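You operate a simulated robot arm through the tools that you are given. There is no shell and no other tool.

You run a simulated robot arm. Do the job below in one go: nothing can be reset, and whatever is moved stays where it is left.

TASK
Set the arc in the brown fixture to yellow light, brightest step.
Fine: plug of the green adapter in the beige box and slider in before you switch its purple socket on.

The check looks at the end state, three seconds after you hand in, the way a careful person would. Anything else that was tipped, shoved, dropped, spilled or broken makes it a failure.

THE ROBOT
A 6-joint arm with a two-finger parallel gripper, fixed in place. Base frame: the origin is at the foot of the arm, x ahead of it, y to its left, z up; the work surface is at about z = 800. Readings come in mm, degrees, newtons and seconds.
With the tool pointing down near the work surface it reaches from about 440 to 860 mm from the base axis. Its first joint turns from -115.0 to 115.0 degrees. Payload 4.2 kg.
The tool frame sits at the grasp point between the pads (the TCP): z along the fingers, y along the line on which they close. The tips reach 23 mm beyond it. The gripper opens to 94 mm. The fingers are 38 mm wide and 10 mm thick; the gripper's body (54 by 96 mm) begins 39 mm behind the TCP.
Orientation is that of the tool frame in the base frame, as [roll, pitch, yaw] about the fixed x, y, z axes, in that order (R = Rz(yaw) Ry(pitch) Rx(roll)). With the fingers straight down and closing along the base's y, the tool's x points along the base's -x, its y along +y and its z along -z.

THE INTERFACE
- The arm moves only by the tool step_arm. Its argument "commands" is a list of rows, each an object (a shift or turn left out is 0, a gripper value left out holds the last) with "dr": the turn, a rotation vector about the tool's x, y, z in degrees, a list of three; "slide": the shift along the tool's x, y, z in mm, a list of three; "fingers": the opening, from 0 (shut) to 1 (fully open). In form: [{"dr": [ax, ay, az], "slide": [x, y, z], "fingers": fingers}, ...]. A call has 1 to 20 rows; each row is the pose to reach, as a shift and turn from the pose commanded when the call began, along the tool's axes at that moment. Rows are played at 5 a second. More than 50 mm and 8.6 degrees between two rows, or a gripper value outside its range, and nothing of the call is played. Where a pose cannot be reached the arm comes as near as it can. A force on the tool above 50 N (or 10 N above the force at the start of the call, whichever is more), or a blocked arm, ends the call early, and 0.2 s more pass. The fingers move at their own pace (about 108 mm/s each) and stop on an object; they squeeze with about 25 N. The grip force told is the motor's: it shows also when the fingers shut on nothing. Time passes only in rows, and 0.2 s behind the last, so rows that repeat a pose let the fingers close. The reply holds the time, the measured pose of the TCP, the force on the tool along the base axes, the opening and the grip force, in the units named above and with some noise, with the torque about the TCP (base axes, N m) and any sound that the robot's microphone picked up, and new pictures: "pictures" is both (left out), scene, wrist or none.
- Cameras (640 x 400 px; columns grow to the right, rows downward): "scene" is fixed at [48.2, 649.6, 1395.7]; the picture's right is [-0.75, -0.66, 0.00], its down [-0.33, 0.38, -0.86] and it looks along [0.57, -0.65, -0.50] (base axes); focal length 340 px, centre (320, 200). "wrist" rides on the gripper at [86, 16, -74] in the tool frame; the picture's right is [-0.18, 0.98, 0.00], its down [-0.58, -0.11, -0.81] and it looks along [-0.79, -0.15, 0.59] (tool axes); focal length 243 px, centre (320, 200).
- lift_body(by): slides the trunk up (or, below 0, down) by that many mm; the arm rides with it, the base frame stays. It gives what a move gives, with no picture.
- pixel_to_xyz(camera, pixels): for up to 12 pixels [column, row] of the newest picture of that camera ("zoom" is the newest enlarged one), the place [x, y, z] in the base frame of the surface seen there, good to about 2 mm. The clock stands still meanwhile.
- close_up(camera, box): a new picture of the part [left, top, right, bottom] of that camera's present view, enlarged. The clock stands still meanwhile.
- hand_in(): hands the job in; it is judged then, once.

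Open the gripper and draw the arm clear of the work before you hand the job in, unless the task says otherwise.

The tools are called after "Call:" as name(argument=value, ...) on one line, values as JSON. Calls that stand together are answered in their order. step_arm: Moves the arm, as the interface text tells. Its arguments: {"type":"object","properties":{"commands":{"type":"array","items":{"type":"object","properties":{"dr":{"type":"array","items":{"type":"number"}},"slide":{"type":"array","items":{"type":"number"}},"fingers":{"type":"number"}}}},"pictures":{"type":"string","enum":["both","scene","wrist","none"]}},"required":["commands"]} The other tools are called the same way: lift_body (by) slides the trunk up or down; pixel_to_xyz (camera, pixels) gives the place of the surface under pixels of a picture; close_up (camera, box) takes an enlarged picture of a part of a camera's view; hand_in () hands the job in.

At the start:

```text
time: 0.0
position: [554.6, -238.6, 1075.2]
tcp_rot: [-180.0, 0.0, 179.9]
contact_force: [0.3, 0.6, -0.4]
wrist_torque: [0.02, 0.0, 0.02]
finger_gap: 93.9
finger_force: 0.1
trunk travel left (down, up): [-750.0, 240.0]
```

scene: 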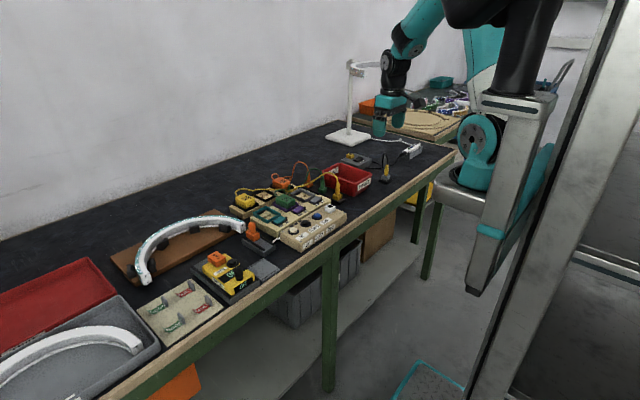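
wrist: 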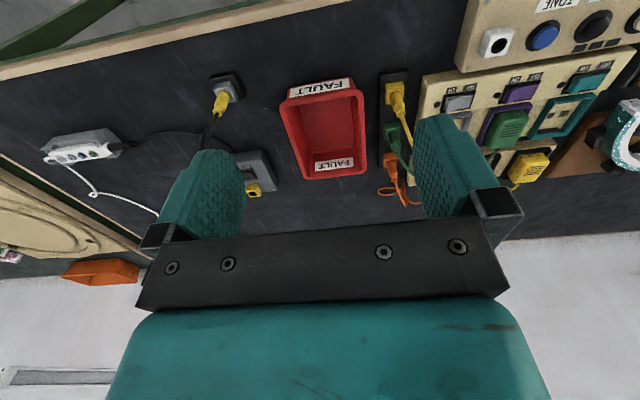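

The scene shows a workbench with panels around (290,215), an arc on a brown board around (190,240), and a beige box. I'll take enlarged pictures to understand it first.

Call:
close_up(camera="scene", box=[220, 160, 360, 260])

Call:
close_up(camera="scene", box=[100, 200, 300, 340])

Call:
close_up(camera="wrist", box=[360, 0, 640, 220])

Call:
close_up(camera="scene", box=[320, 50, 480, 200])

Call:
close_up(camera="scene", box=[0, 240, 240, 400])

```text
4.00 times, centred on (290, 210) of scene
```

zoom: 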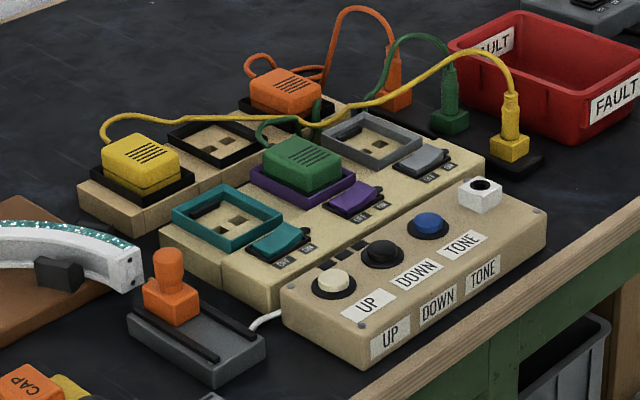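

```text
2.86 times, centred on (200, 270) of scene
```

zoom: 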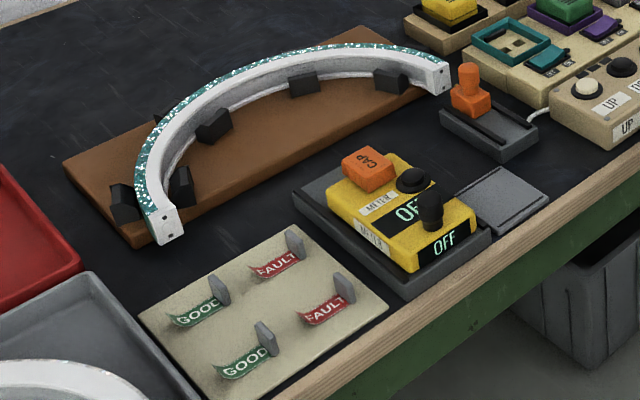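

```text
1.82 times, centred on (500, 110) of wrist
```

zoom: 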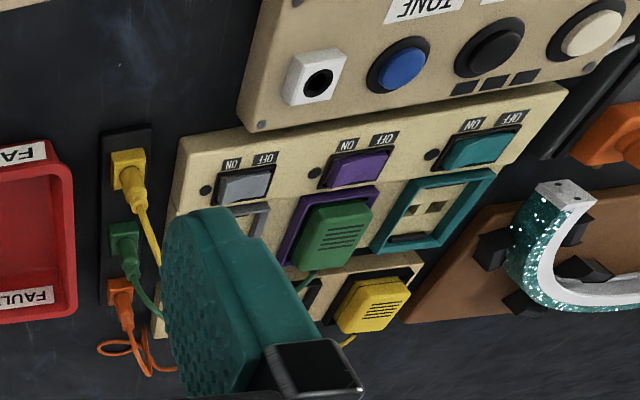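

```text
2.67 times, centred on (400, 125) of scene
```

zoom: 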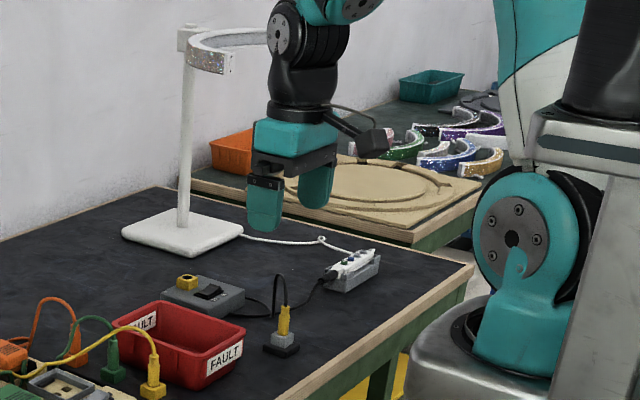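

```text
2.50 times, centred on (120, 320) of scene
```

zoom: 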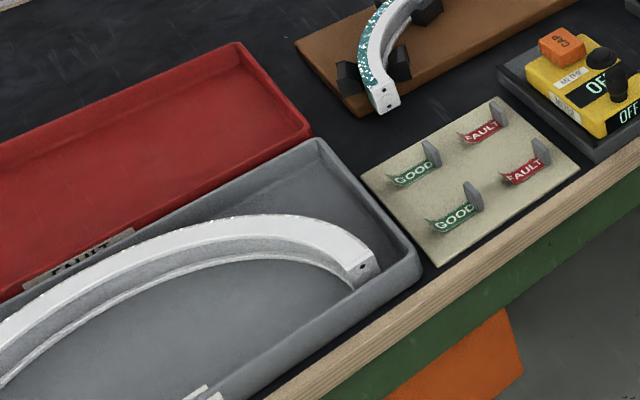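

The beige box has UP (white), DOWN (black), TONE (blue) buttons and a white jack; the green adapter sits in the purple-framed socket and its plug stands in a black strip. I'll measure these positions, beginning with a fresh zoom on the panels.

Call:
close_up(camera="scene", box=[220, 160, 360, 260])

Call:
pixel_to_xyz(camera="zoom", pixels=[[333, 280], [380, 248], [431, 220], [482, 185], [512, 98], [510, 145], [449, 70], [449, 118], [395, 65], [354, 197], [301, 160], [168, 260]])

Call:
pixel_to_xyz(camera="zoom", pixels=[[171, 300], [190, 340], [130, 270], [140, 305], [265, 345], [368, 370], [545, 213], [285, 290], [344, 190], [372, 190], [370, 205], [335, 200]])

```text
4.00 times, centred on (290, 210) of scene
```

zoom: 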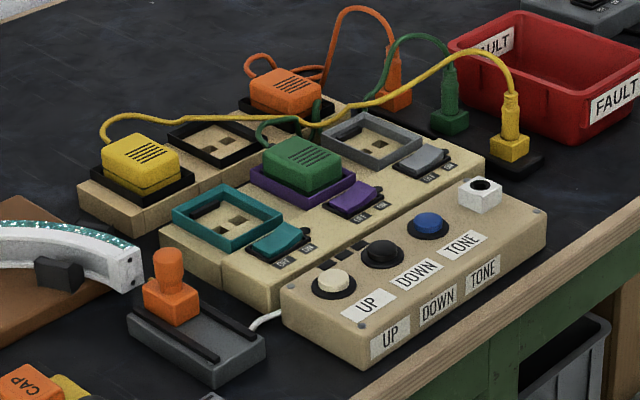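

```text
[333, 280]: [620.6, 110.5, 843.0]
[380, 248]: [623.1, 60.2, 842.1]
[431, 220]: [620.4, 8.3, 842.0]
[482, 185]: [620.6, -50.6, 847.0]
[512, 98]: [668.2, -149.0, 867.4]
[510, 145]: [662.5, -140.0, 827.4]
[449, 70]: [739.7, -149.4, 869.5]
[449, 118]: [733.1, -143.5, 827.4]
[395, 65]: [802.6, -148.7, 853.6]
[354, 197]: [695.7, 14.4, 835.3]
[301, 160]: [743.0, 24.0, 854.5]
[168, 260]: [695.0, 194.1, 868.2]
```

```text
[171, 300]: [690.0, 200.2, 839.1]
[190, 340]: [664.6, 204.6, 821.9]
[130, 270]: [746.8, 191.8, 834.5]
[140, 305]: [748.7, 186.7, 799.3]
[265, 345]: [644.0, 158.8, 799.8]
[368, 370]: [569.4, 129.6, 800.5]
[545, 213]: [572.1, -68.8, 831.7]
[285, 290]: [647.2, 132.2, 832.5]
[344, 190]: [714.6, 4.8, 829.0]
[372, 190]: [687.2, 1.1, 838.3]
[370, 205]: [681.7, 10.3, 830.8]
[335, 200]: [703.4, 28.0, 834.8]
```

Measuring the slider and arc end next; the orange slider sits near zoom (170,295) on a grey rail and the arc's end face with two holes is near zoom (125,265).

Call:
close_up(camera="scene", box=[220, 205, 300, 260])

Call:
pixel_to_xyz(camera="zoom", pixels=[[190, 100], [190, 160], [160, 200], [215, 240], [270, 210], [60, 235], [180, 345], [280, 300], [255, 165], [110, 140], [130, 190], [120, 230]])

Call:
close_up(camera="wrist", box=[540, 60, 640, 200])

```text
7.27 times, centred on (260, 232) of scene
```

zoom: 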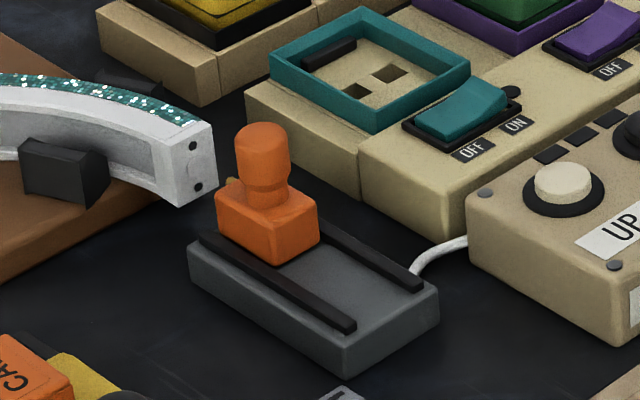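

```text
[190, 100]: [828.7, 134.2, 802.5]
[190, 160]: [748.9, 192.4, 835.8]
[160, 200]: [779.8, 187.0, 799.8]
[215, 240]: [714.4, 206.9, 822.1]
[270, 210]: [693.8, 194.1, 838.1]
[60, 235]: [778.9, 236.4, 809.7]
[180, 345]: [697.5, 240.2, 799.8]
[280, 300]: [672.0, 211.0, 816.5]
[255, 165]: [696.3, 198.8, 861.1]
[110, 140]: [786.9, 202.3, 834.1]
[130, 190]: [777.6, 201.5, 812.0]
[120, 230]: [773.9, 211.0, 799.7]
```

```text
2.86 times, centred on (590, 130) of wrist
```

zoom: 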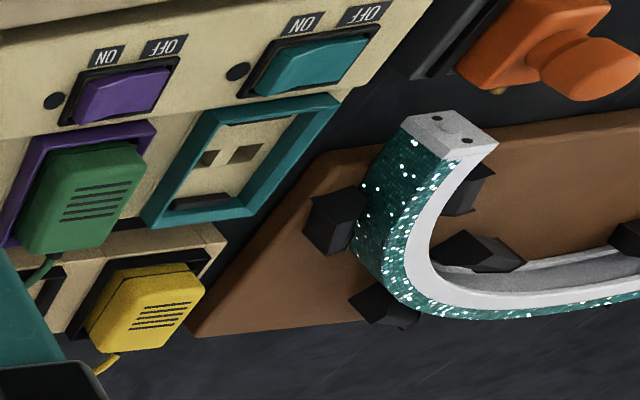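

Slider has a brass pin toward the arc and needs to move toward +x. Now I'll inspect the plugs and jack in closer detail.

Call:
close_up(camera="scene", box=[300, 155, 360, 205])

Call:
pixel_to_xyz(camera="zoom", pixels=[[255, 200], [255, 240], [255, 280], [253, 310], [410, 270], [415, 320], [412, 365], [330, 290], [420, 180], [160, 130], [330, 160], [480, 390]])

Call:
close_up(camera="wrist", box=[270, 50, 510, 220])

Call:
pixel_to_xyz(camera="wrist", pixels=[[358, 100], [366, 170], [380, 80], [382, 180], [405, 75], [394, 125], [396, 90], [392, 135], [390, 160], [300, 180], [282, 110], [390, 150]])

```text
8.00 times, centred on (330, 180) of scene
```

zoom: 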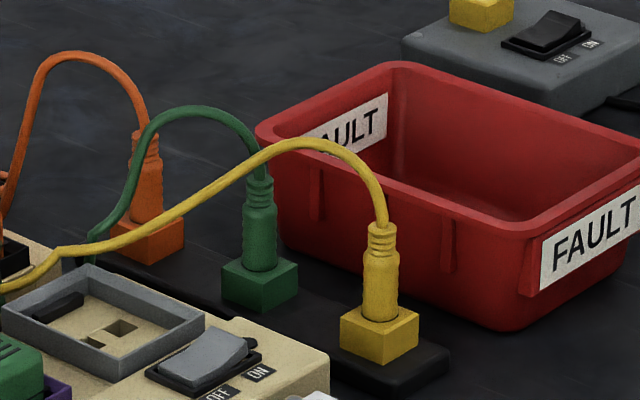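

```text
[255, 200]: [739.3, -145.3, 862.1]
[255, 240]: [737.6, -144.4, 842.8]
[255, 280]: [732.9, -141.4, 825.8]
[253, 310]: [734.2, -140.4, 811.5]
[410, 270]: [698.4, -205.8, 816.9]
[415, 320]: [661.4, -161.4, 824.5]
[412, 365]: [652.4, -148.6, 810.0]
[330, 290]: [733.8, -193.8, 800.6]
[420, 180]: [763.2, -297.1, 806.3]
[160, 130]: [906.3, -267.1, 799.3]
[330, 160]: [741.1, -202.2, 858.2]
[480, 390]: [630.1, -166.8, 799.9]
```

```text
2.35 times, centred on (390, 135) of wrist
```

zoom: 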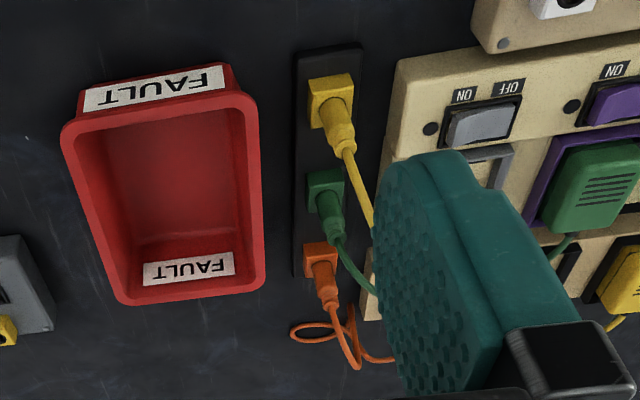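

```text
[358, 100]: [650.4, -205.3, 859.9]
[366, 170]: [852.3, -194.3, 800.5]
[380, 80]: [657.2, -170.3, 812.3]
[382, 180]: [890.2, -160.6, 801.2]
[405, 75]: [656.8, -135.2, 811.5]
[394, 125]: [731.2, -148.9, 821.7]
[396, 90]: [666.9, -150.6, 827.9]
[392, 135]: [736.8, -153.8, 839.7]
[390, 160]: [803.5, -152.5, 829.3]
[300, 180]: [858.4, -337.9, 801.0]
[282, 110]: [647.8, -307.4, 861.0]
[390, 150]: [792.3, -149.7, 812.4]
```

Plugs are ribbed cylinders (z≈832–868) standing in coloured blocks. I'll check how the cords run (green at zoom (190,110)…, yellow at (300,143)…) before choosing the grip direction.

Call:
close_up(camera="scene", box=[300, 155, 360, 205])

Call:
pixel_to_xyz(camera="zoom", pixels=[[258, 160], [225, 114], [190, 110], [140, 150], [110, 210], [95, 235], [382, 210], [340, 155], [300, 143], [250, 165], [150, 228], [60, 250]])

Call:
pixel_to_xyz(camera="zoom", pixels=[[262, 185], [240, 200], [275, 200], [245, 255], [277, 255], [232, 280], [290, 275], [258, 265], [240, 125], [200, 150], [110, 300], [100, 345]])

```text
8.00 times, centred on (330, 180) of scene
```

zoom: 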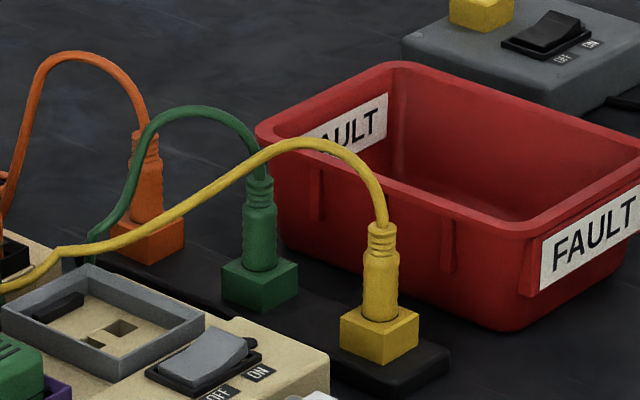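

```text
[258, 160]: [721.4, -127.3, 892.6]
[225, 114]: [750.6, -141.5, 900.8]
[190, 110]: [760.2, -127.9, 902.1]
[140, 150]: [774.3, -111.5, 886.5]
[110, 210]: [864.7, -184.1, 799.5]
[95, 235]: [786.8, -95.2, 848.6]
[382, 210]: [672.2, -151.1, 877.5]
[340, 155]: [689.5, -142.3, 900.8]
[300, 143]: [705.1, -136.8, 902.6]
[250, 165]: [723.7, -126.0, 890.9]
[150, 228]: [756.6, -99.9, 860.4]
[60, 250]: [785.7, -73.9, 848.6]
```

```text
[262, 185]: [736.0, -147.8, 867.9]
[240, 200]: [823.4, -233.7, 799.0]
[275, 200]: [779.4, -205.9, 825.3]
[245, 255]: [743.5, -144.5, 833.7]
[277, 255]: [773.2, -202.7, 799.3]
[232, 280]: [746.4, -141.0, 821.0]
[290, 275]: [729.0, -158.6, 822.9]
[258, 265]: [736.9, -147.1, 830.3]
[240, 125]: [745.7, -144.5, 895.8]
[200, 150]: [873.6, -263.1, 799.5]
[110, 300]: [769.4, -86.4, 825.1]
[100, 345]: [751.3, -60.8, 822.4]
```

The cords leave the green plug toward +x/+y and the yellow cord passes about 27 mm from it at z≈890–903, so I'll come in tilted from the −y side with the fingers closing along base x. First I turn the tool 90° about its axis while moving nearer, still high.

Call:
step_arm(commands=[{"dr": [0, 0, 7.5], "slide": [-12, 3, 3], "fingers": 0.34}, {"dr": [0, 0, 15], "slide": [-24, 6, 6]}, {"dr": [0, 0, 22.5], "slide": [-36, 9, 9]}, {"dr": [0, 0, 30], "slide": [-48, 12, 12]}, {"dr": [0, 0, 37.5], "slide": [-60, 15, 15]}, {"dr": [0, 0, 45], "slide": [-72, 18, 18]}, {"dr": [0, 0, 52.5], "slide": [-84, 21, 21]}, {"dr": [0, 0, 60], "slide": [-96, 24, 24]}, {"dr": [0, 0, 67.5], "slide": [-108, 27, 27]}, {"dr": [0, 0, 75], "slide": [-120, 30, 30]}, {"dr": [0, 0, 82.5], "slide": [-132, 34, 33]}, {"dr": [0, 0, 90], "slide": [-145, 38, 35]}])

```text
time: 2.6
position: [699.8, -200.0, 1041.1]
tcp_rot: [-180.0, 0.0, 89.8]
contact_force: [-0.2, -0.3, 0.2]
wrist_torque: [0.0, -0.02, 0.01]
finger_gap: 31.9
finger_force: 0.0
trunk travel left (down, up): [-750.0, 240.0]
```

scene: 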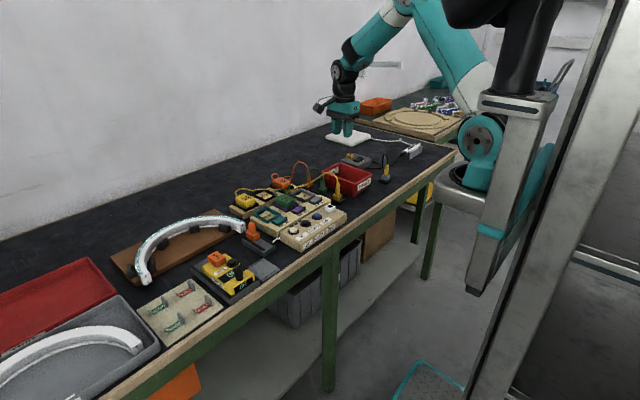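
wrist: 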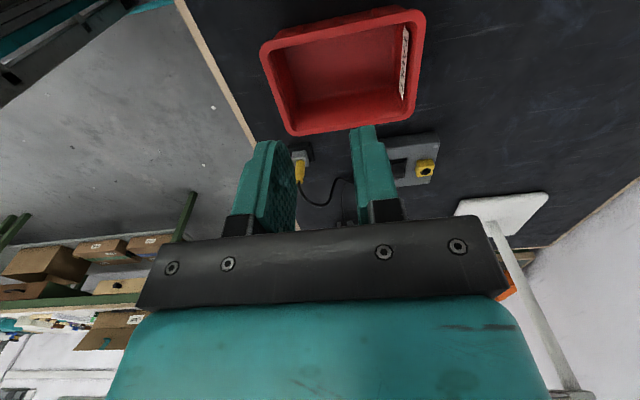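

The tool turned well; a white stand with an arc is nearby behind the arm, so I'll check its position and the plug before tilting.

Call:
pixel_to_xyz(camera="scene", pixels=[[330, 138], [365, 135], [348, 125], [350, 100], [350, 75], [378, 66], [395, 64], [362, 160], [323, 181], [338, 188]])

Call:
pixel_to_xyz(camera="wrist", pixels=[[500, 210], [530, 290], [570, 370], [300, 165], [420, 170], [270, 50], [420, 20], [295, 130], [410, 105]])

```text
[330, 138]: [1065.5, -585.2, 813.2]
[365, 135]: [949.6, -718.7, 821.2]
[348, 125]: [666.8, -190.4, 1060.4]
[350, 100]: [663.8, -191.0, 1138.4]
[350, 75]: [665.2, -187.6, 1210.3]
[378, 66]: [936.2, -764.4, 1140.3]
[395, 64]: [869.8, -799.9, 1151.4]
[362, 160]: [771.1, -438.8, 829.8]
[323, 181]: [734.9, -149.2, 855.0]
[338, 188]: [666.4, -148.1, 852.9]
```

```text
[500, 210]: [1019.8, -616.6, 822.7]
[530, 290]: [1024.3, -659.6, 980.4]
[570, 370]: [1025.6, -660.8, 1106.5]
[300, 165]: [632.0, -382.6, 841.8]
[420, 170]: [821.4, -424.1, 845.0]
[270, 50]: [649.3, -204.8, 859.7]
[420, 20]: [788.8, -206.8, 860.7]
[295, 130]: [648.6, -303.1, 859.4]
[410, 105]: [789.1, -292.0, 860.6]
```

Stand is far off. Now I tilt the tool 30° about its y axis and shift to a hover roughly 120 mm back along the approach line to the green plug at about (738,−150).

Call:
step_arm(commands=[{"dr": [0, 6, 0], "slide": [-2, 8, 15]}, {"dr": [0, 12, 0], "slide": [-4, 16, 30]}, {"dr": [0, 18, 0], "slide": [-6, 24, 45]}, {"dr": [0, 24, 0], "slide": [-8, 32, 60]}, {"dr": [0, 30, 0], "slide": [-10, 38.7, 73]}, {"dr": [0, 30, 0], "slide": [-10, 38.7, 73]}])

```text
time: 4.0
position: [737.8, -209.1, 968.2]
tcp_rot: [179.9, -30.2, 90.1]
contact_force: [0.5, 0.4, 0.7]
wrist_torque: [-0.01, -0.02, 0.01]
finger_gap: 32.0
finger_force: 0.0
trunk travel left (down, up): [-750.0, 240.0]
```

scene: 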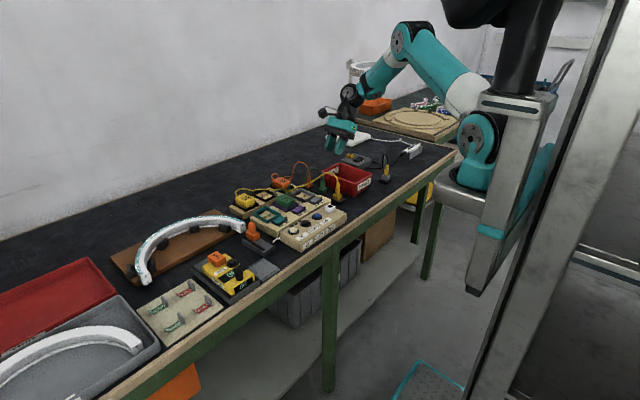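
wrist: 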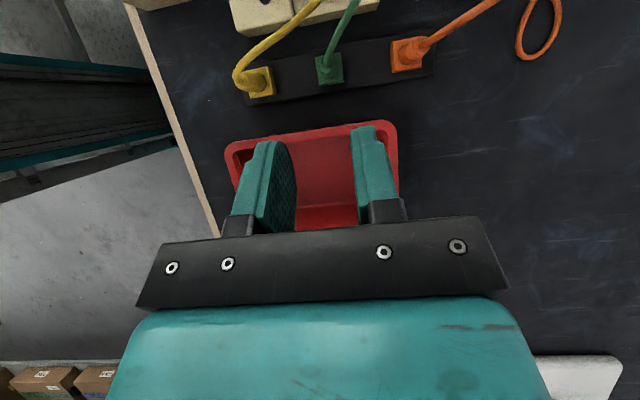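

The wrist view now shows the three plugs from above; the green one is at (330,68). I'll zoom in and measure its block and top.

Call:
close_up(camera="wrist", box=[220, 0, 460, 150])

Call:
pixel_to_xyz(camera="wrist", pixels=[[320, 58], [340, 57], [321, 80], [341, 79], [330, 62], [333, 45], [345, 15], [245, 80], [237, 72], [240, 60], [265, 45], [300, 20]])

```text
2.67 times, centred on (340, 75) of wrist
```

zoom: 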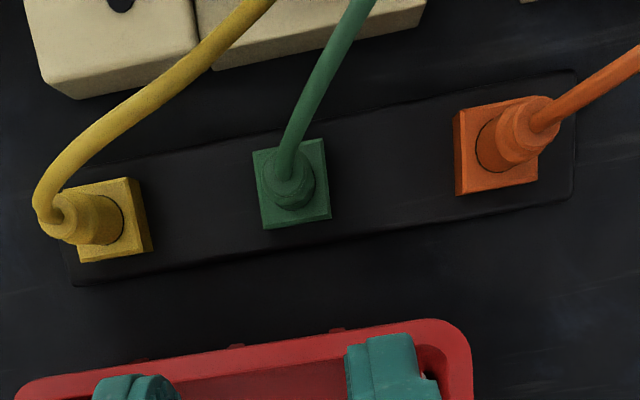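

```text
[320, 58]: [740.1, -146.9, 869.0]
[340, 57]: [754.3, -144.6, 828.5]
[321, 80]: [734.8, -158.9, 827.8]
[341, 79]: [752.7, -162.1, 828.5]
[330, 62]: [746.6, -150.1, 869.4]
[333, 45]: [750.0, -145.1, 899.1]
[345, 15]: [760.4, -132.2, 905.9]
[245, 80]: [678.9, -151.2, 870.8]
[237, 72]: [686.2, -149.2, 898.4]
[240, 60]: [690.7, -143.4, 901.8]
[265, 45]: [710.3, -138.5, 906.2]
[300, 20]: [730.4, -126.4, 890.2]
```

Combining both cameras the green plug axis is at about (743.5,−151), block top z≈828, plug top ≈869. I advance along the approach line to about 40 mm short and look.

Call:
step_arm(commands=[{"slide": [0, 5.7, 0]}, {"slide": [-1, 5.7, 25]}, {"slide": [-2, 5.7, 50]}, {"slide": [-3, 5.7, 80]}, {"slide": [-3, 5.7, 80]}])

Call:
close_up(camera="wrist", box=[220, 20, 460, 230])

Call:
close_up(camera="scene", box=[290, 120, 380, 205])

```text
time: 5.2
position: [743.6, -173.8, 896.6]
tcp_rot: [180.0, -30.1, 89.9]
contact_force: [-0.4, -1.1, 0.3]
wrist_torque: [0.0, -0.01, 0.01]
finger_gap: 32.2
finger_force: 0.0
trunk travel left (down, up): [-750.0, 240.0]
```

scene: 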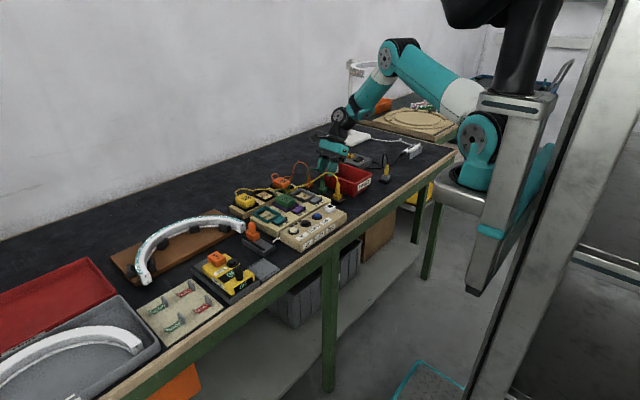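
wrist: 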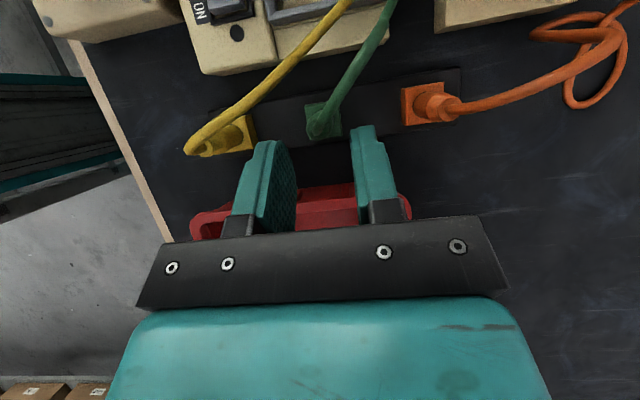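

```text
1.90 times, centred on (340, 125) of wrist
```

zoom: 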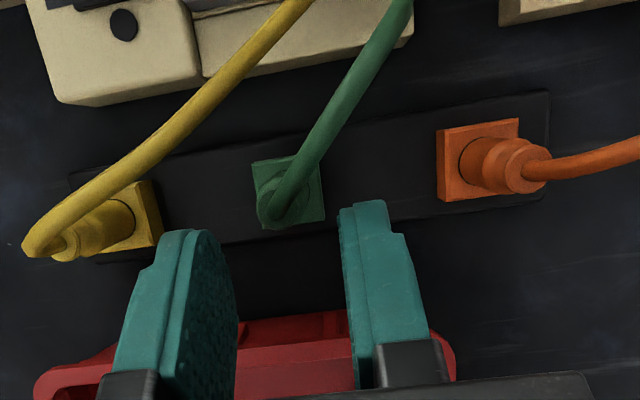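

```text
4.71 times, centred on (335, 162) of scene
```

zoom: 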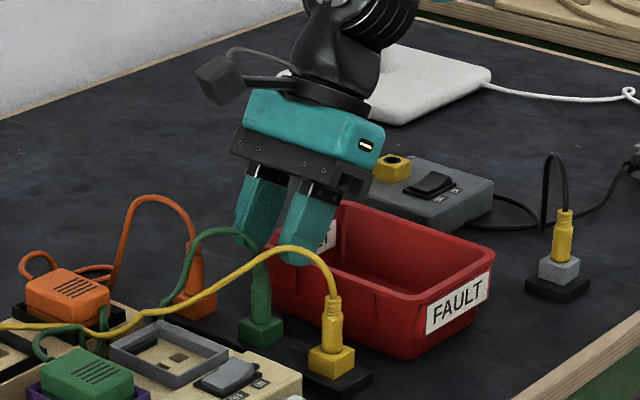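

Fingers straddle the plug line (plug at zoom (285,195) between finger tips). I advance the last ~41 mm slowly.

Call:
step_arm(commands=[{"slide": [0.6, 0, 10]}, {"slide": [1.2, 0, 20]}, {"slide": [1.8, 0, 30]}, {"slide": [2.2, 0, 36]}, {"slide": [2.4, 0, 41]}, {"slide": [2.4, 0, 41]}])

Call:
close_up(camera="wrist", box=[200, 60, 440, 250])

Call:
close_up(camera="scene", box=[300, 140, 370, 205])

```text
time: 6.6
position: [743.3, -149.3, 863.9]
tcp_rot: [-180.0, -30.0, 90.1]
contact_force: [0.2, 0.4, 0.7]
wrist_torque: [0.03, -0.02, 0.01]
finger_gap: 32.0
finger_force: 0.1
trunk travel left (down, up): [-750.0, 240.0]
```

scene: 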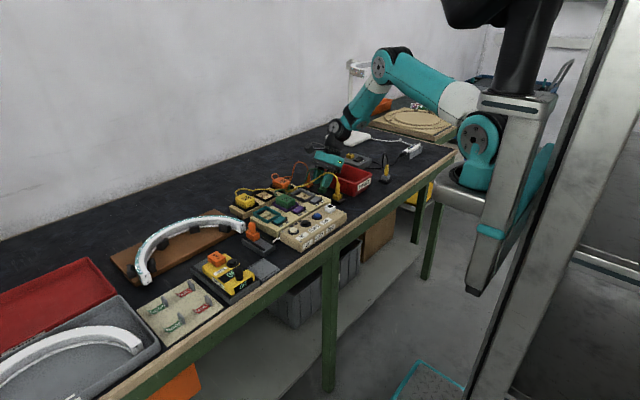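
wrist: 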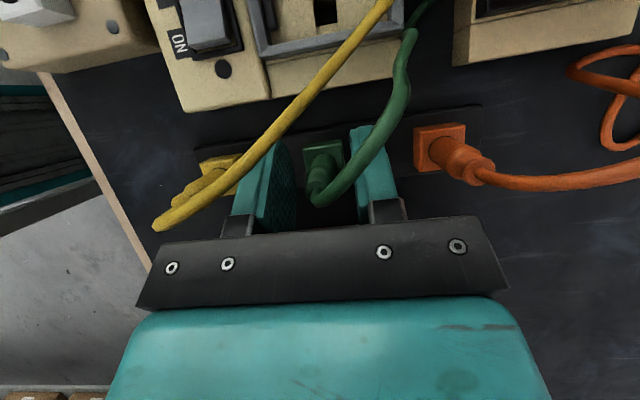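

```text
2.11 times, centred on (320, 155) of wrist
```

zoom: 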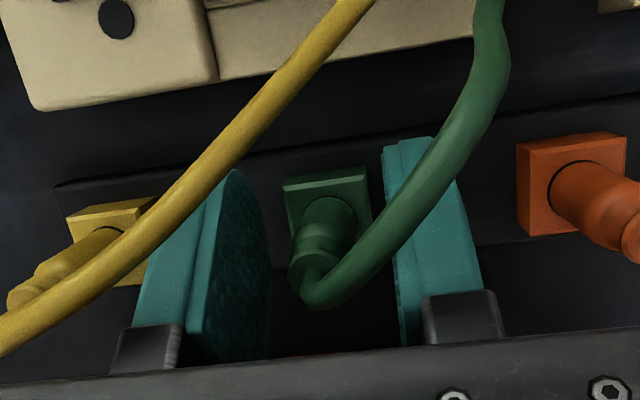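

```text
6.15 times, centred on (335, 172) of scene
```

zoom: 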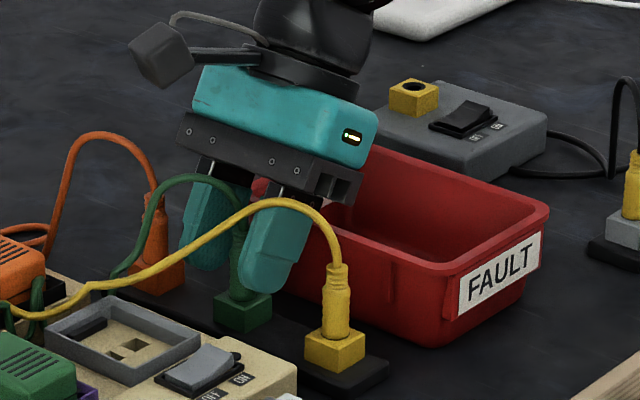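

The plug stands between the pads with no contact force. I close on it, holding the pose for several rows.

Call:
step_arm(commands=[{"fingers": 0.24}, {"fingers": 0.2}, {"fingers": 0.0}, {"fingers": 0.0}, {"fingers": 0.0}])

Call:
close_up(camera="wrist", box=[200, 60, 440, 250])

```text
time: 7.8
position: [743.4, -150.9, 864.8]
tcp_rot: [-179.9, -30.0, 90.0]
contact_force: [-1.0, 0.1, 0.4]
wrist_torque: [0.01, -0.02, 0.0]
finger_gap: 13.8
finger_force: 25.0
trunk travel left (down, up): [-750.0, 240.0]
```

scene: 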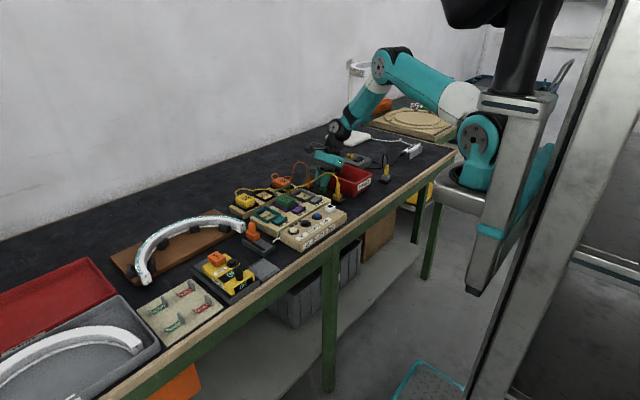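
wrist: 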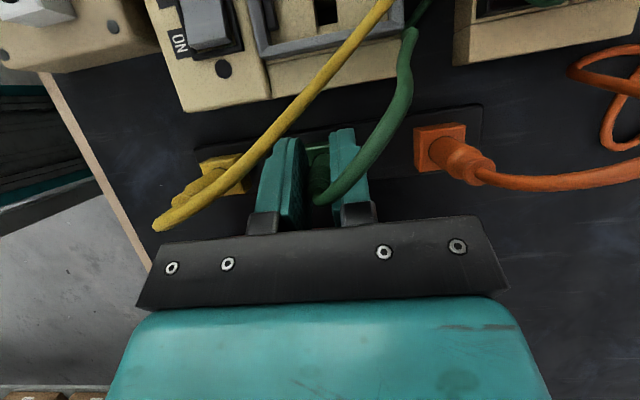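

```text
2.11 times, centred on (320, 155) of wrist
```

zoom: 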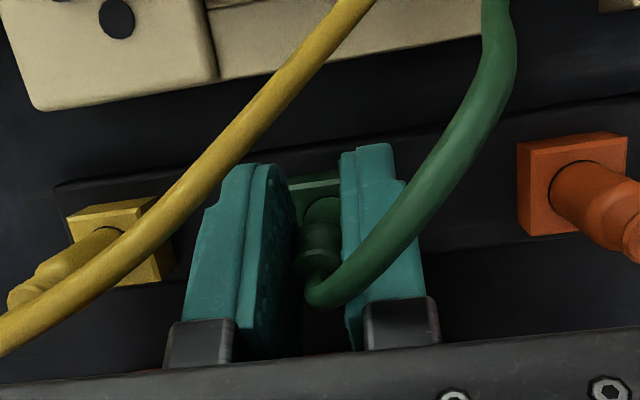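

Gripped at 13.8 mm. Now I pull straight up in base z (slide along tool +x·0.5, −z·0.866), small steps to 30 mm.

Call:
step_arm(commands=[{"slide": [1.5, 0, -2.6]}, {"slide": [3, 0, -5.2]}, {"slide": [5, 0, -8.66]}, {"slide": [7.5, 0, -13]}, {"slide": [10, 0, -17.3]}, {"slide": [15, 0, -26]}, {"slide": [15, 0, -26]}])

Call:
close_up(camera="scene", box=[300, 140, 370, 205])

Call:
close_up(camera="wrist", box=[200, 60, 440, 250])

```text
time: 9.4
position: [742.4, -150.2, 892.9]
tcp_rot: [-179.9, -30.0, 90.1]
contact_force: [0.2, -0.2, -0.6]
wrist_torque: [0.0, 0.01, 0.0]
finger_gap: 13.6
finger_force: 25.1
trunk travel left (down, up): [-750.0, 240.0]
```

scene: 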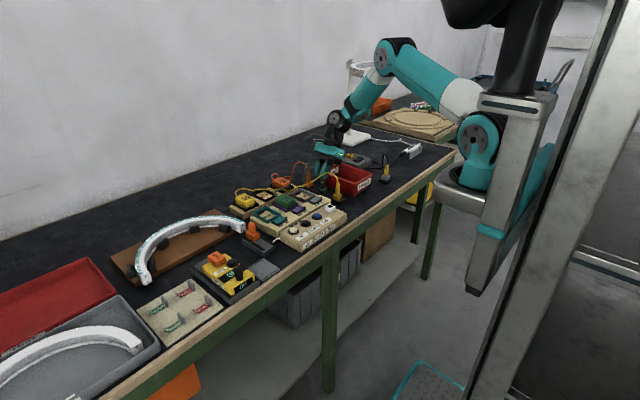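
wrist: 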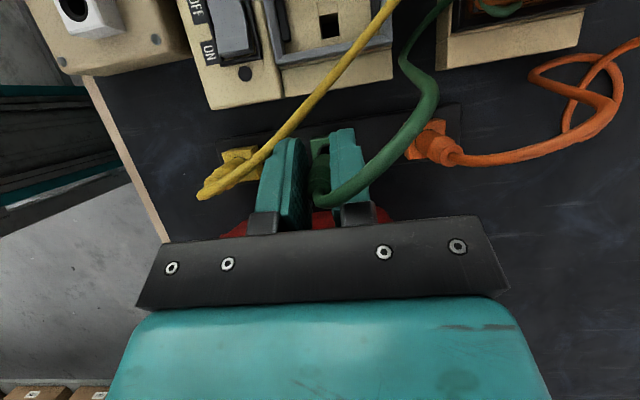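

```text
6.15 times, centred on (335, 172) of scene
```

zoom: 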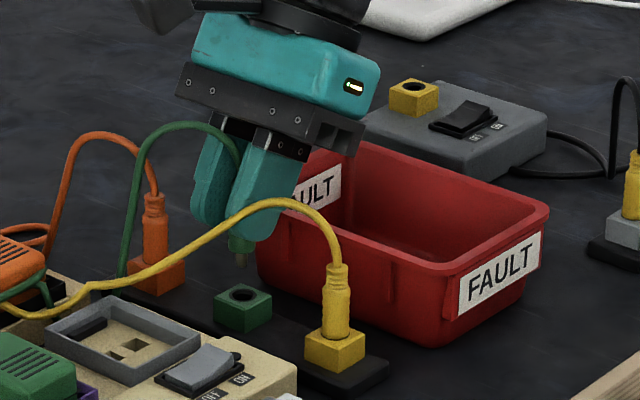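

```text
2.11 times, centred on (320, 155) of wrist
```

zoom: 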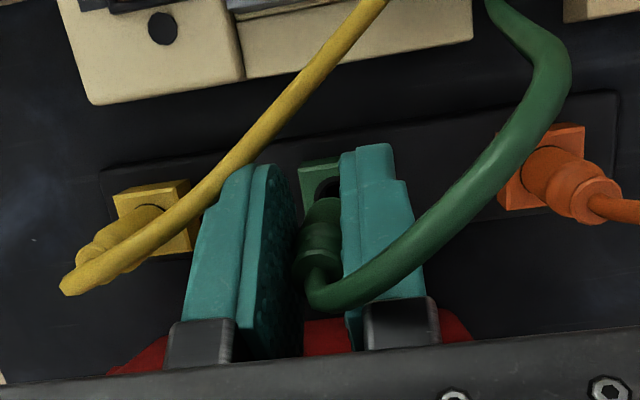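

The plug is out: its tip is visible at zoom (240,262), the empty green holder hole at (242,293). I measure those to know the plug length below the fingers, plus the jack hole.

Call:
close_up(camera="scene", box=[300, 150, 360, 205])

Call:
pixel_to_xyz(camera="zoom", pixels=[[235, 240], [237, 265], [235, 278], [235, 262], [244, 312], [235, 330], [220, 310], [270, 308], [244, 298]])

Call:
close_up(camera="scene", box=[300, 185, 360, 235])

Call:
pixel_to_xyz(camera="zoom", pixels=[[150, 175], [200, 180], [250, 190], [200, 205], [200, 160], [230, 195], [170, 165], [190, 240]])

Call:
pixel_to_xyz(camera="wrist", pixels=[[75, 8], [60, 8], [90, 8], [75, 16], [322, 150], [320, 180]])

```text
7.27 times, centred on (330, 178) of scene
```

zoom: 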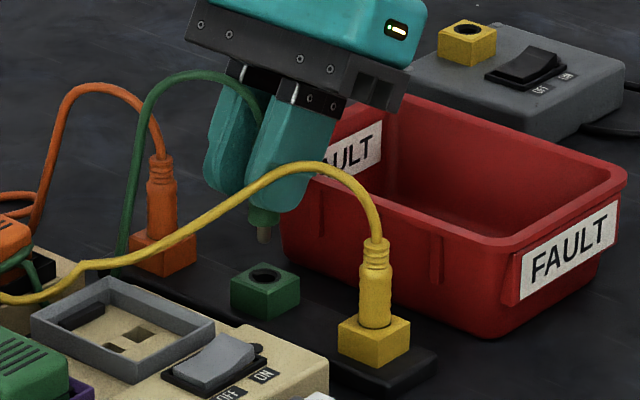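

```text
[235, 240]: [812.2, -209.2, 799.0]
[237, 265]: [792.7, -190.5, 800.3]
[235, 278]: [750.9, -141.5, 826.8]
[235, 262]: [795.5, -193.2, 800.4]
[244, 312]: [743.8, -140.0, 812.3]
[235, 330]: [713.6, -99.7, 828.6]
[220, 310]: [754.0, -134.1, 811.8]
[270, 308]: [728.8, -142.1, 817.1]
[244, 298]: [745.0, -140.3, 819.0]
```

```text
8.00 times, centred on (330, 210) of scene
```

zoom: 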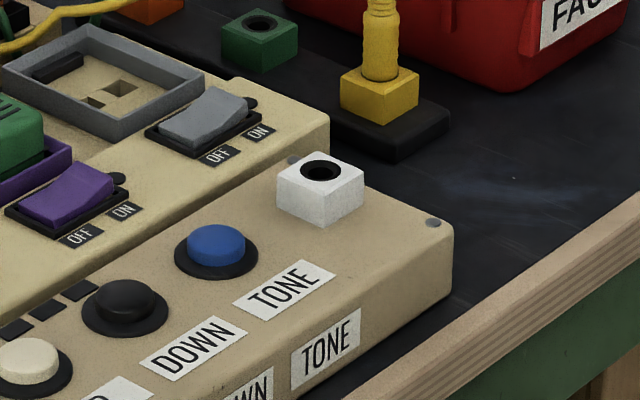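

```text
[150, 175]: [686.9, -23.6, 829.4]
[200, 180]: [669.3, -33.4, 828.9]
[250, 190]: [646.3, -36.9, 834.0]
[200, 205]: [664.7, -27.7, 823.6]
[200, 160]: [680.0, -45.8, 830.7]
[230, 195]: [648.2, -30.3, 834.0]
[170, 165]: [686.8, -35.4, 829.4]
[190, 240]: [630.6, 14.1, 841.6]
```

```text
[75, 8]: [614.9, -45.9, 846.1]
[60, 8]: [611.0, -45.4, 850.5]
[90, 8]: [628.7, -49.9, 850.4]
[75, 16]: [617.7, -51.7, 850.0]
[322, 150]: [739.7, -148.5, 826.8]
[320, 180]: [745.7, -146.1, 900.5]
```

Zoom shows the white jack top: hole at (318,170), corners near (280,175), (363,178), (320,152), (322,198); green holder hole at (258,22). Measuring those.

Call:
pixel_to_xyz(camera="zoom", pixels=[[283, 173], [358, 178], [328, 155], [318, 194], [318, 170], [298, 171], [343, 174], [226, 36], [294, 38], [264, 12], [260, 47], [258, 22]])

Call:
pixel_to_xyz(camera="zoom", pixels=[[66, 190], [45, 180], [100, 175], [20, 205], [60, 215], [110, 200], [216, 240], [30, 355], [120, 180], [80, 235], [122, 208], [250, 100]])

Call:
close_up(camera="wrist", box=[260, 120, 380, 240])

```text
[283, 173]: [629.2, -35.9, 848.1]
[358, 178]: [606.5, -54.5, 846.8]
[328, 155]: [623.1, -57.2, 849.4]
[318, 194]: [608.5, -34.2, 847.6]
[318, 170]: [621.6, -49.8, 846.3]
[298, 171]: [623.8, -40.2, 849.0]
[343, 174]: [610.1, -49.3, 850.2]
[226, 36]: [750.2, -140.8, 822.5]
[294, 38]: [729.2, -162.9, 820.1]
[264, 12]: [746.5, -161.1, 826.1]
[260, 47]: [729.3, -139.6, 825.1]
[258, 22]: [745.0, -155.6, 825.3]
```

```text
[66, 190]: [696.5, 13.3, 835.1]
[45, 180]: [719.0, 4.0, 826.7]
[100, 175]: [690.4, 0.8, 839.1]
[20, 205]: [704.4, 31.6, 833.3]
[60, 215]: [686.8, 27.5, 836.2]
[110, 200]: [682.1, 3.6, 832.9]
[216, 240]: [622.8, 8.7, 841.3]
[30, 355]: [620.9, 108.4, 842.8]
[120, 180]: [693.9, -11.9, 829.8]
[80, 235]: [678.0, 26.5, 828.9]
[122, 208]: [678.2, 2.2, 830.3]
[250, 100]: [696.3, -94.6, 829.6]
```

```text
3.33 times, centred on (320, 180) of wrist
```

zoom: 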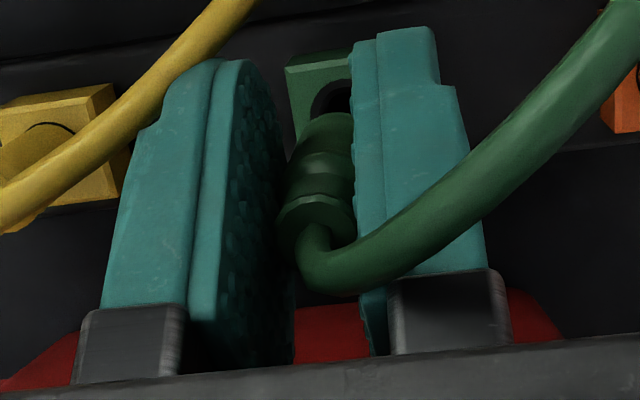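

The jack top is at z≈849 and its centre about 122.5 mm toward −x and 105.7 mm toward +y from the holder. I lift another 75 mm to clear the yellow cord (top ≈906), then carry over to above the jack.

Call:
step_arm(commands=[{"slide": [10, 0, -17.3]}, {"slide": [20, 0, -34.6]}, {"slide": [30, 0, -52]}, {"slide": [37.5, 0, -65]}, {"slide": [37.5, 0, -65]}])

Call:
close_up(camera="scene", box=[270, 120, 370, 205])

```text
time: 10.6
position: [743.3, -149.6, 968.4]
tcp_rot: [180.0, -30.0, 90.0]
contact_force: [-0.5, -0.2, -0.6]
wrist_torque: [-0.02, -0.04, 0.0]
finger_gap: 13.9
finger_force: 24.9
trunk travel left (down, up): [-750.0, 240.0]
```

scene: 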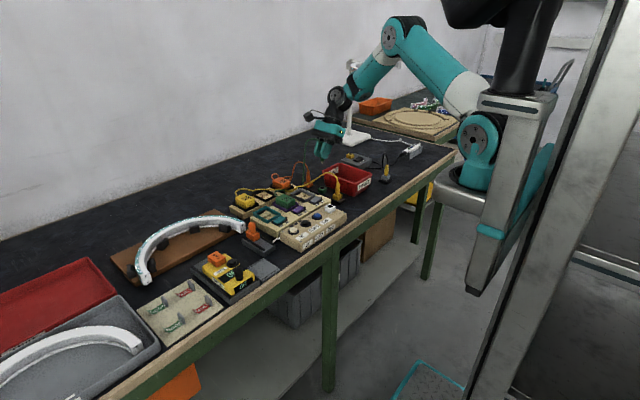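
wrist: 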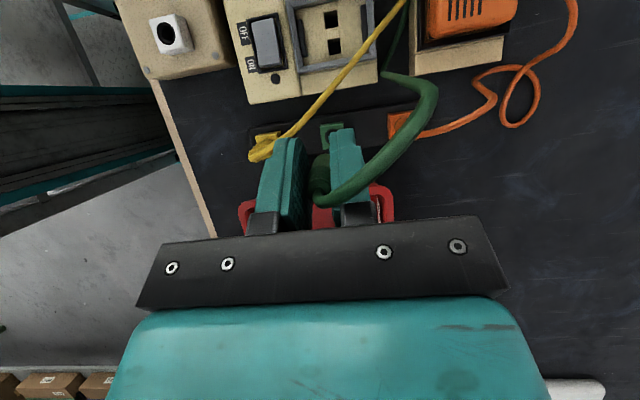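

```text
4.71 times, centred on (320, 162) of scene
```

zoom: 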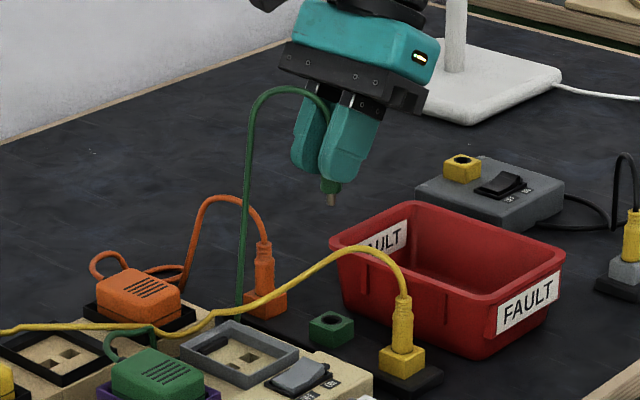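

The plug hangs clear above everything with slack cord. I measure jack and holder from this same wrist view for consistency.

Call:
close_up(camera="wrist", box=[130, 0, 350, 150])

Call:
pixel_to_xyz(camera="wrist", pixels=[[153, 20], [180, 16], [160, 47], [187, 44], [168, 31], [321, 126], [342, 123], [324, 147], [332, 131], [340, 140]])

```text
2.67 times, centred on (240, 75) of wrist
```

zoom: 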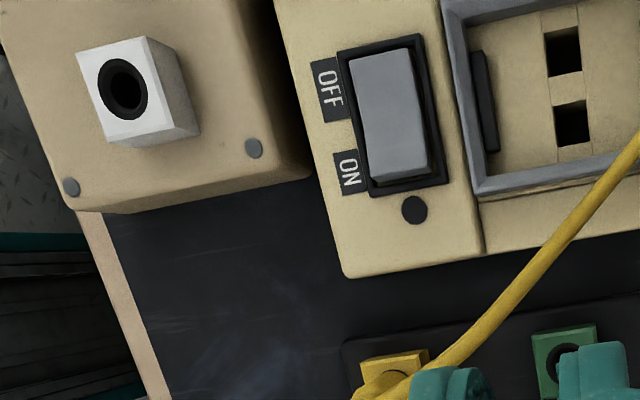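

```text
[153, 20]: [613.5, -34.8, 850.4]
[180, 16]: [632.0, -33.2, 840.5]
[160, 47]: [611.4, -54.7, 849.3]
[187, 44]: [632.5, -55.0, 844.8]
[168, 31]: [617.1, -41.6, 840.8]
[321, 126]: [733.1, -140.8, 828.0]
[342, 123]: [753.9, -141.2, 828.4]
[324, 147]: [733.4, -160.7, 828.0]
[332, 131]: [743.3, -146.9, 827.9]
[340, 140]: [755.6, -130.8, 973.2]
```

Wrist data put the holder exactly at (743.5,−150.8), matching the grip. I refine the jack's top-face corners and hole rim from the same view.

Call:
pixel_to_xyz(camera="wrist", pixels=[[150.5, 20.5], [173, 15.5], [160.5, 50.5], [182, 47], [155, 33.7], [177, 34.5], [164, 21], [168, 47]])

```text
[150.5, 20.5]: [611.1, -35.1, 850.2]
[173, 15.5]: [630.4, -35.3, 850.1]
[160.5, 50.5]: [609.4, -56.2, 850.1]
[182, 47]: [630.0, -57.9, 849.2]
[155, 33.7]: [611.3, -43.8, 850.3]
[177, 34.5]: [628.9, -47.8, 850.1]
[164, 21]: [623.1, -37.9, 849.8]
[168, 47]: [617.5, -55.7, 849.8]
```

Jack centre (620.2,−46.1), top z≈850. I carry the plug by (−123.3, +104.8) at constant height.

Call:
step_arm(commands=[{"slide": [18.2, -24.7, 10.5]}, {"slide": [36.3, -49.3, 21]}, {"slide": [54.5, -74, 31.4]}, {"slide": [72.6, -98.6, 41.9]}, {"slide": [90.8, -123.3, 52.4]}, {"slide": [90.8, -123.3, 52.4]}])

Call:
close_up(camera="scene", box=[260, 140, 370, 240])

Call:
close_up(camera="wrist", box=[200, 60, 440, 250])

```text
time: 12.0
position: [618.2, -44.6, 968.0]
tcp_rot: [-179.9, -30.0, 90.0]
contact_force: [-0.4, 0.7, 0.3]
wrist_torque: [0.0, -0.01, 0.02]
finger_gap: 13.9
finger_force: 24.9
trunk travel left (down, up): [-750.0, 240.0]
```

scene: 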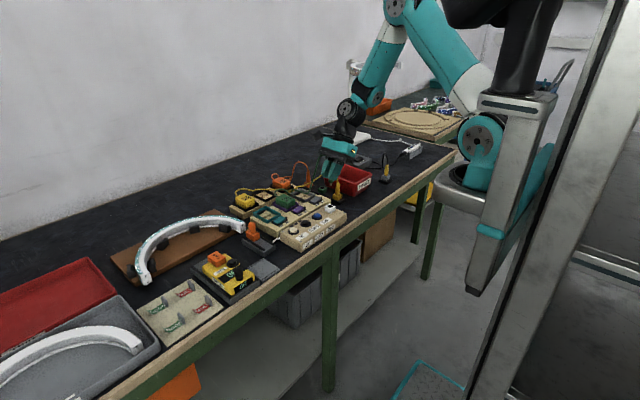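
wrist: 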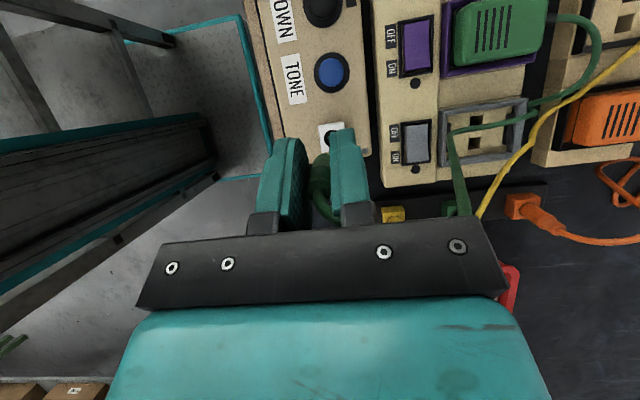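

```text
4.00 times, centred on (315, 190) of scene
```

zoom: 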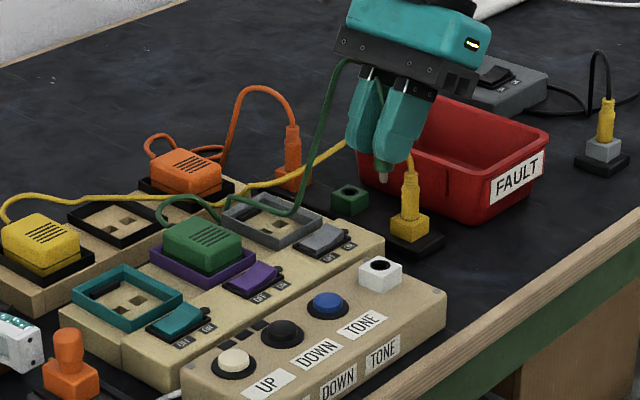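

```text
2.11 times, centred on (320, 155) of wrist
```

zoom: 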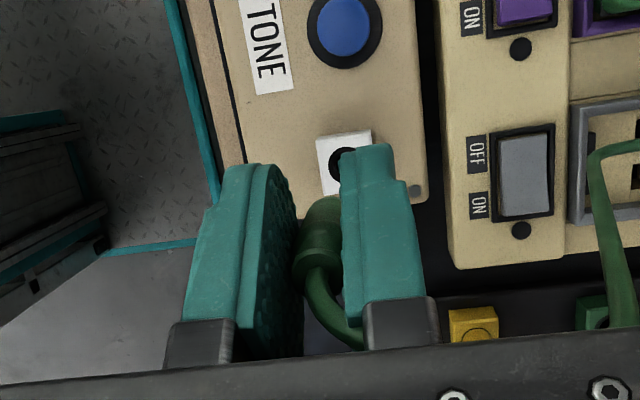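

Plug is above the jack, measured x 618.2 (commanded ≈620.7). I descend 48 mm to hover just above it and look.

Call:
step_arm(commands=[{"slide": [-8, 0, 13.9]}, {"slide": [-16, 0, 27.7]}, {"slide": [-24, 0, 41.6]}, {"slide": [-24, 0, 41.6]}, {"slide": [-24, 0, 41.6]}])

Call:
close_up(camera="scene", box=[310, 170, 360, 220])

Call:
close_up(camera="wrist", box=[260, 100, 400, 240])

```text
time: 13.2
position: [620.9, -45.7, 920.3]
tcp_rot: [180.0, -30.0, 90.0]
contact_force: [-0.3, -0.3, 0.8]
wrist_torque: [0.01, -0.03, 0.01]
finger_gap: 13.9
finger_force: 25.4
trunk travel left (down, up): [-750.0, 240.0]
```

scene: 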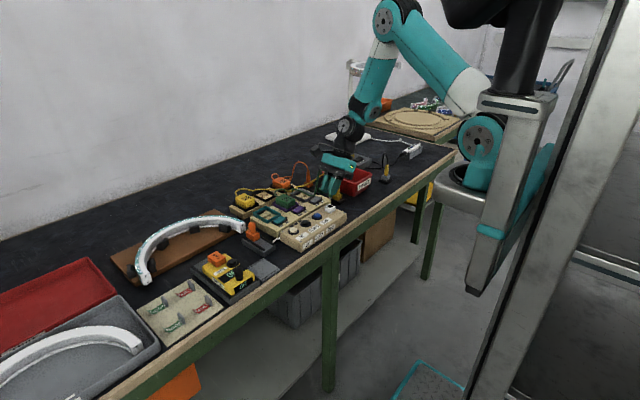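
wrist: 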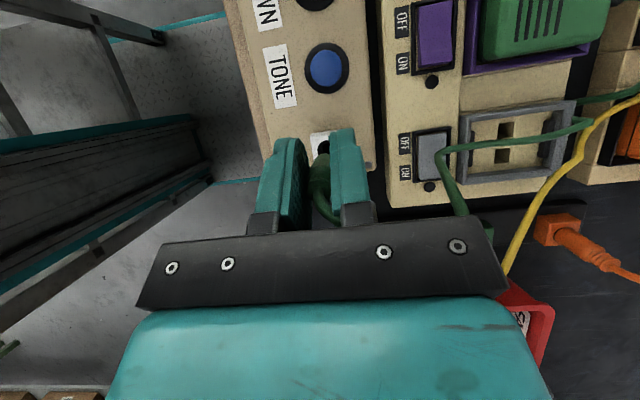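

```text
8.00 times, centred on (335, 195) of scene
```

zoom: 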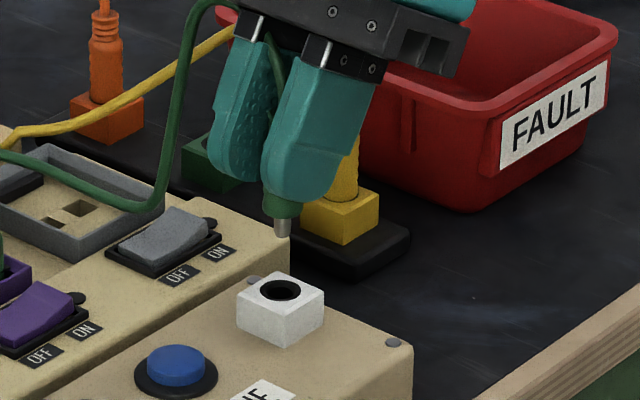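

```text
2.86 times, centred on (330, 170) of wrist
```

zoom: 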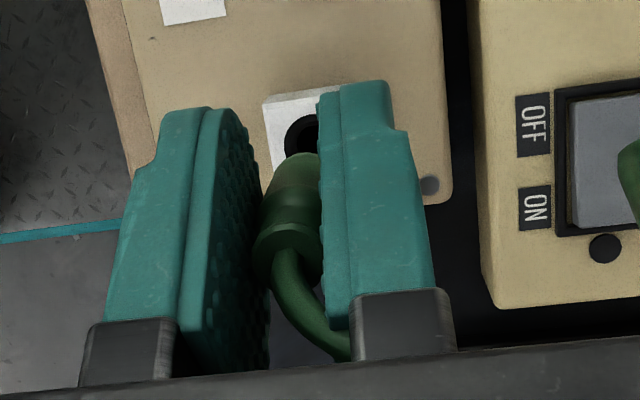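

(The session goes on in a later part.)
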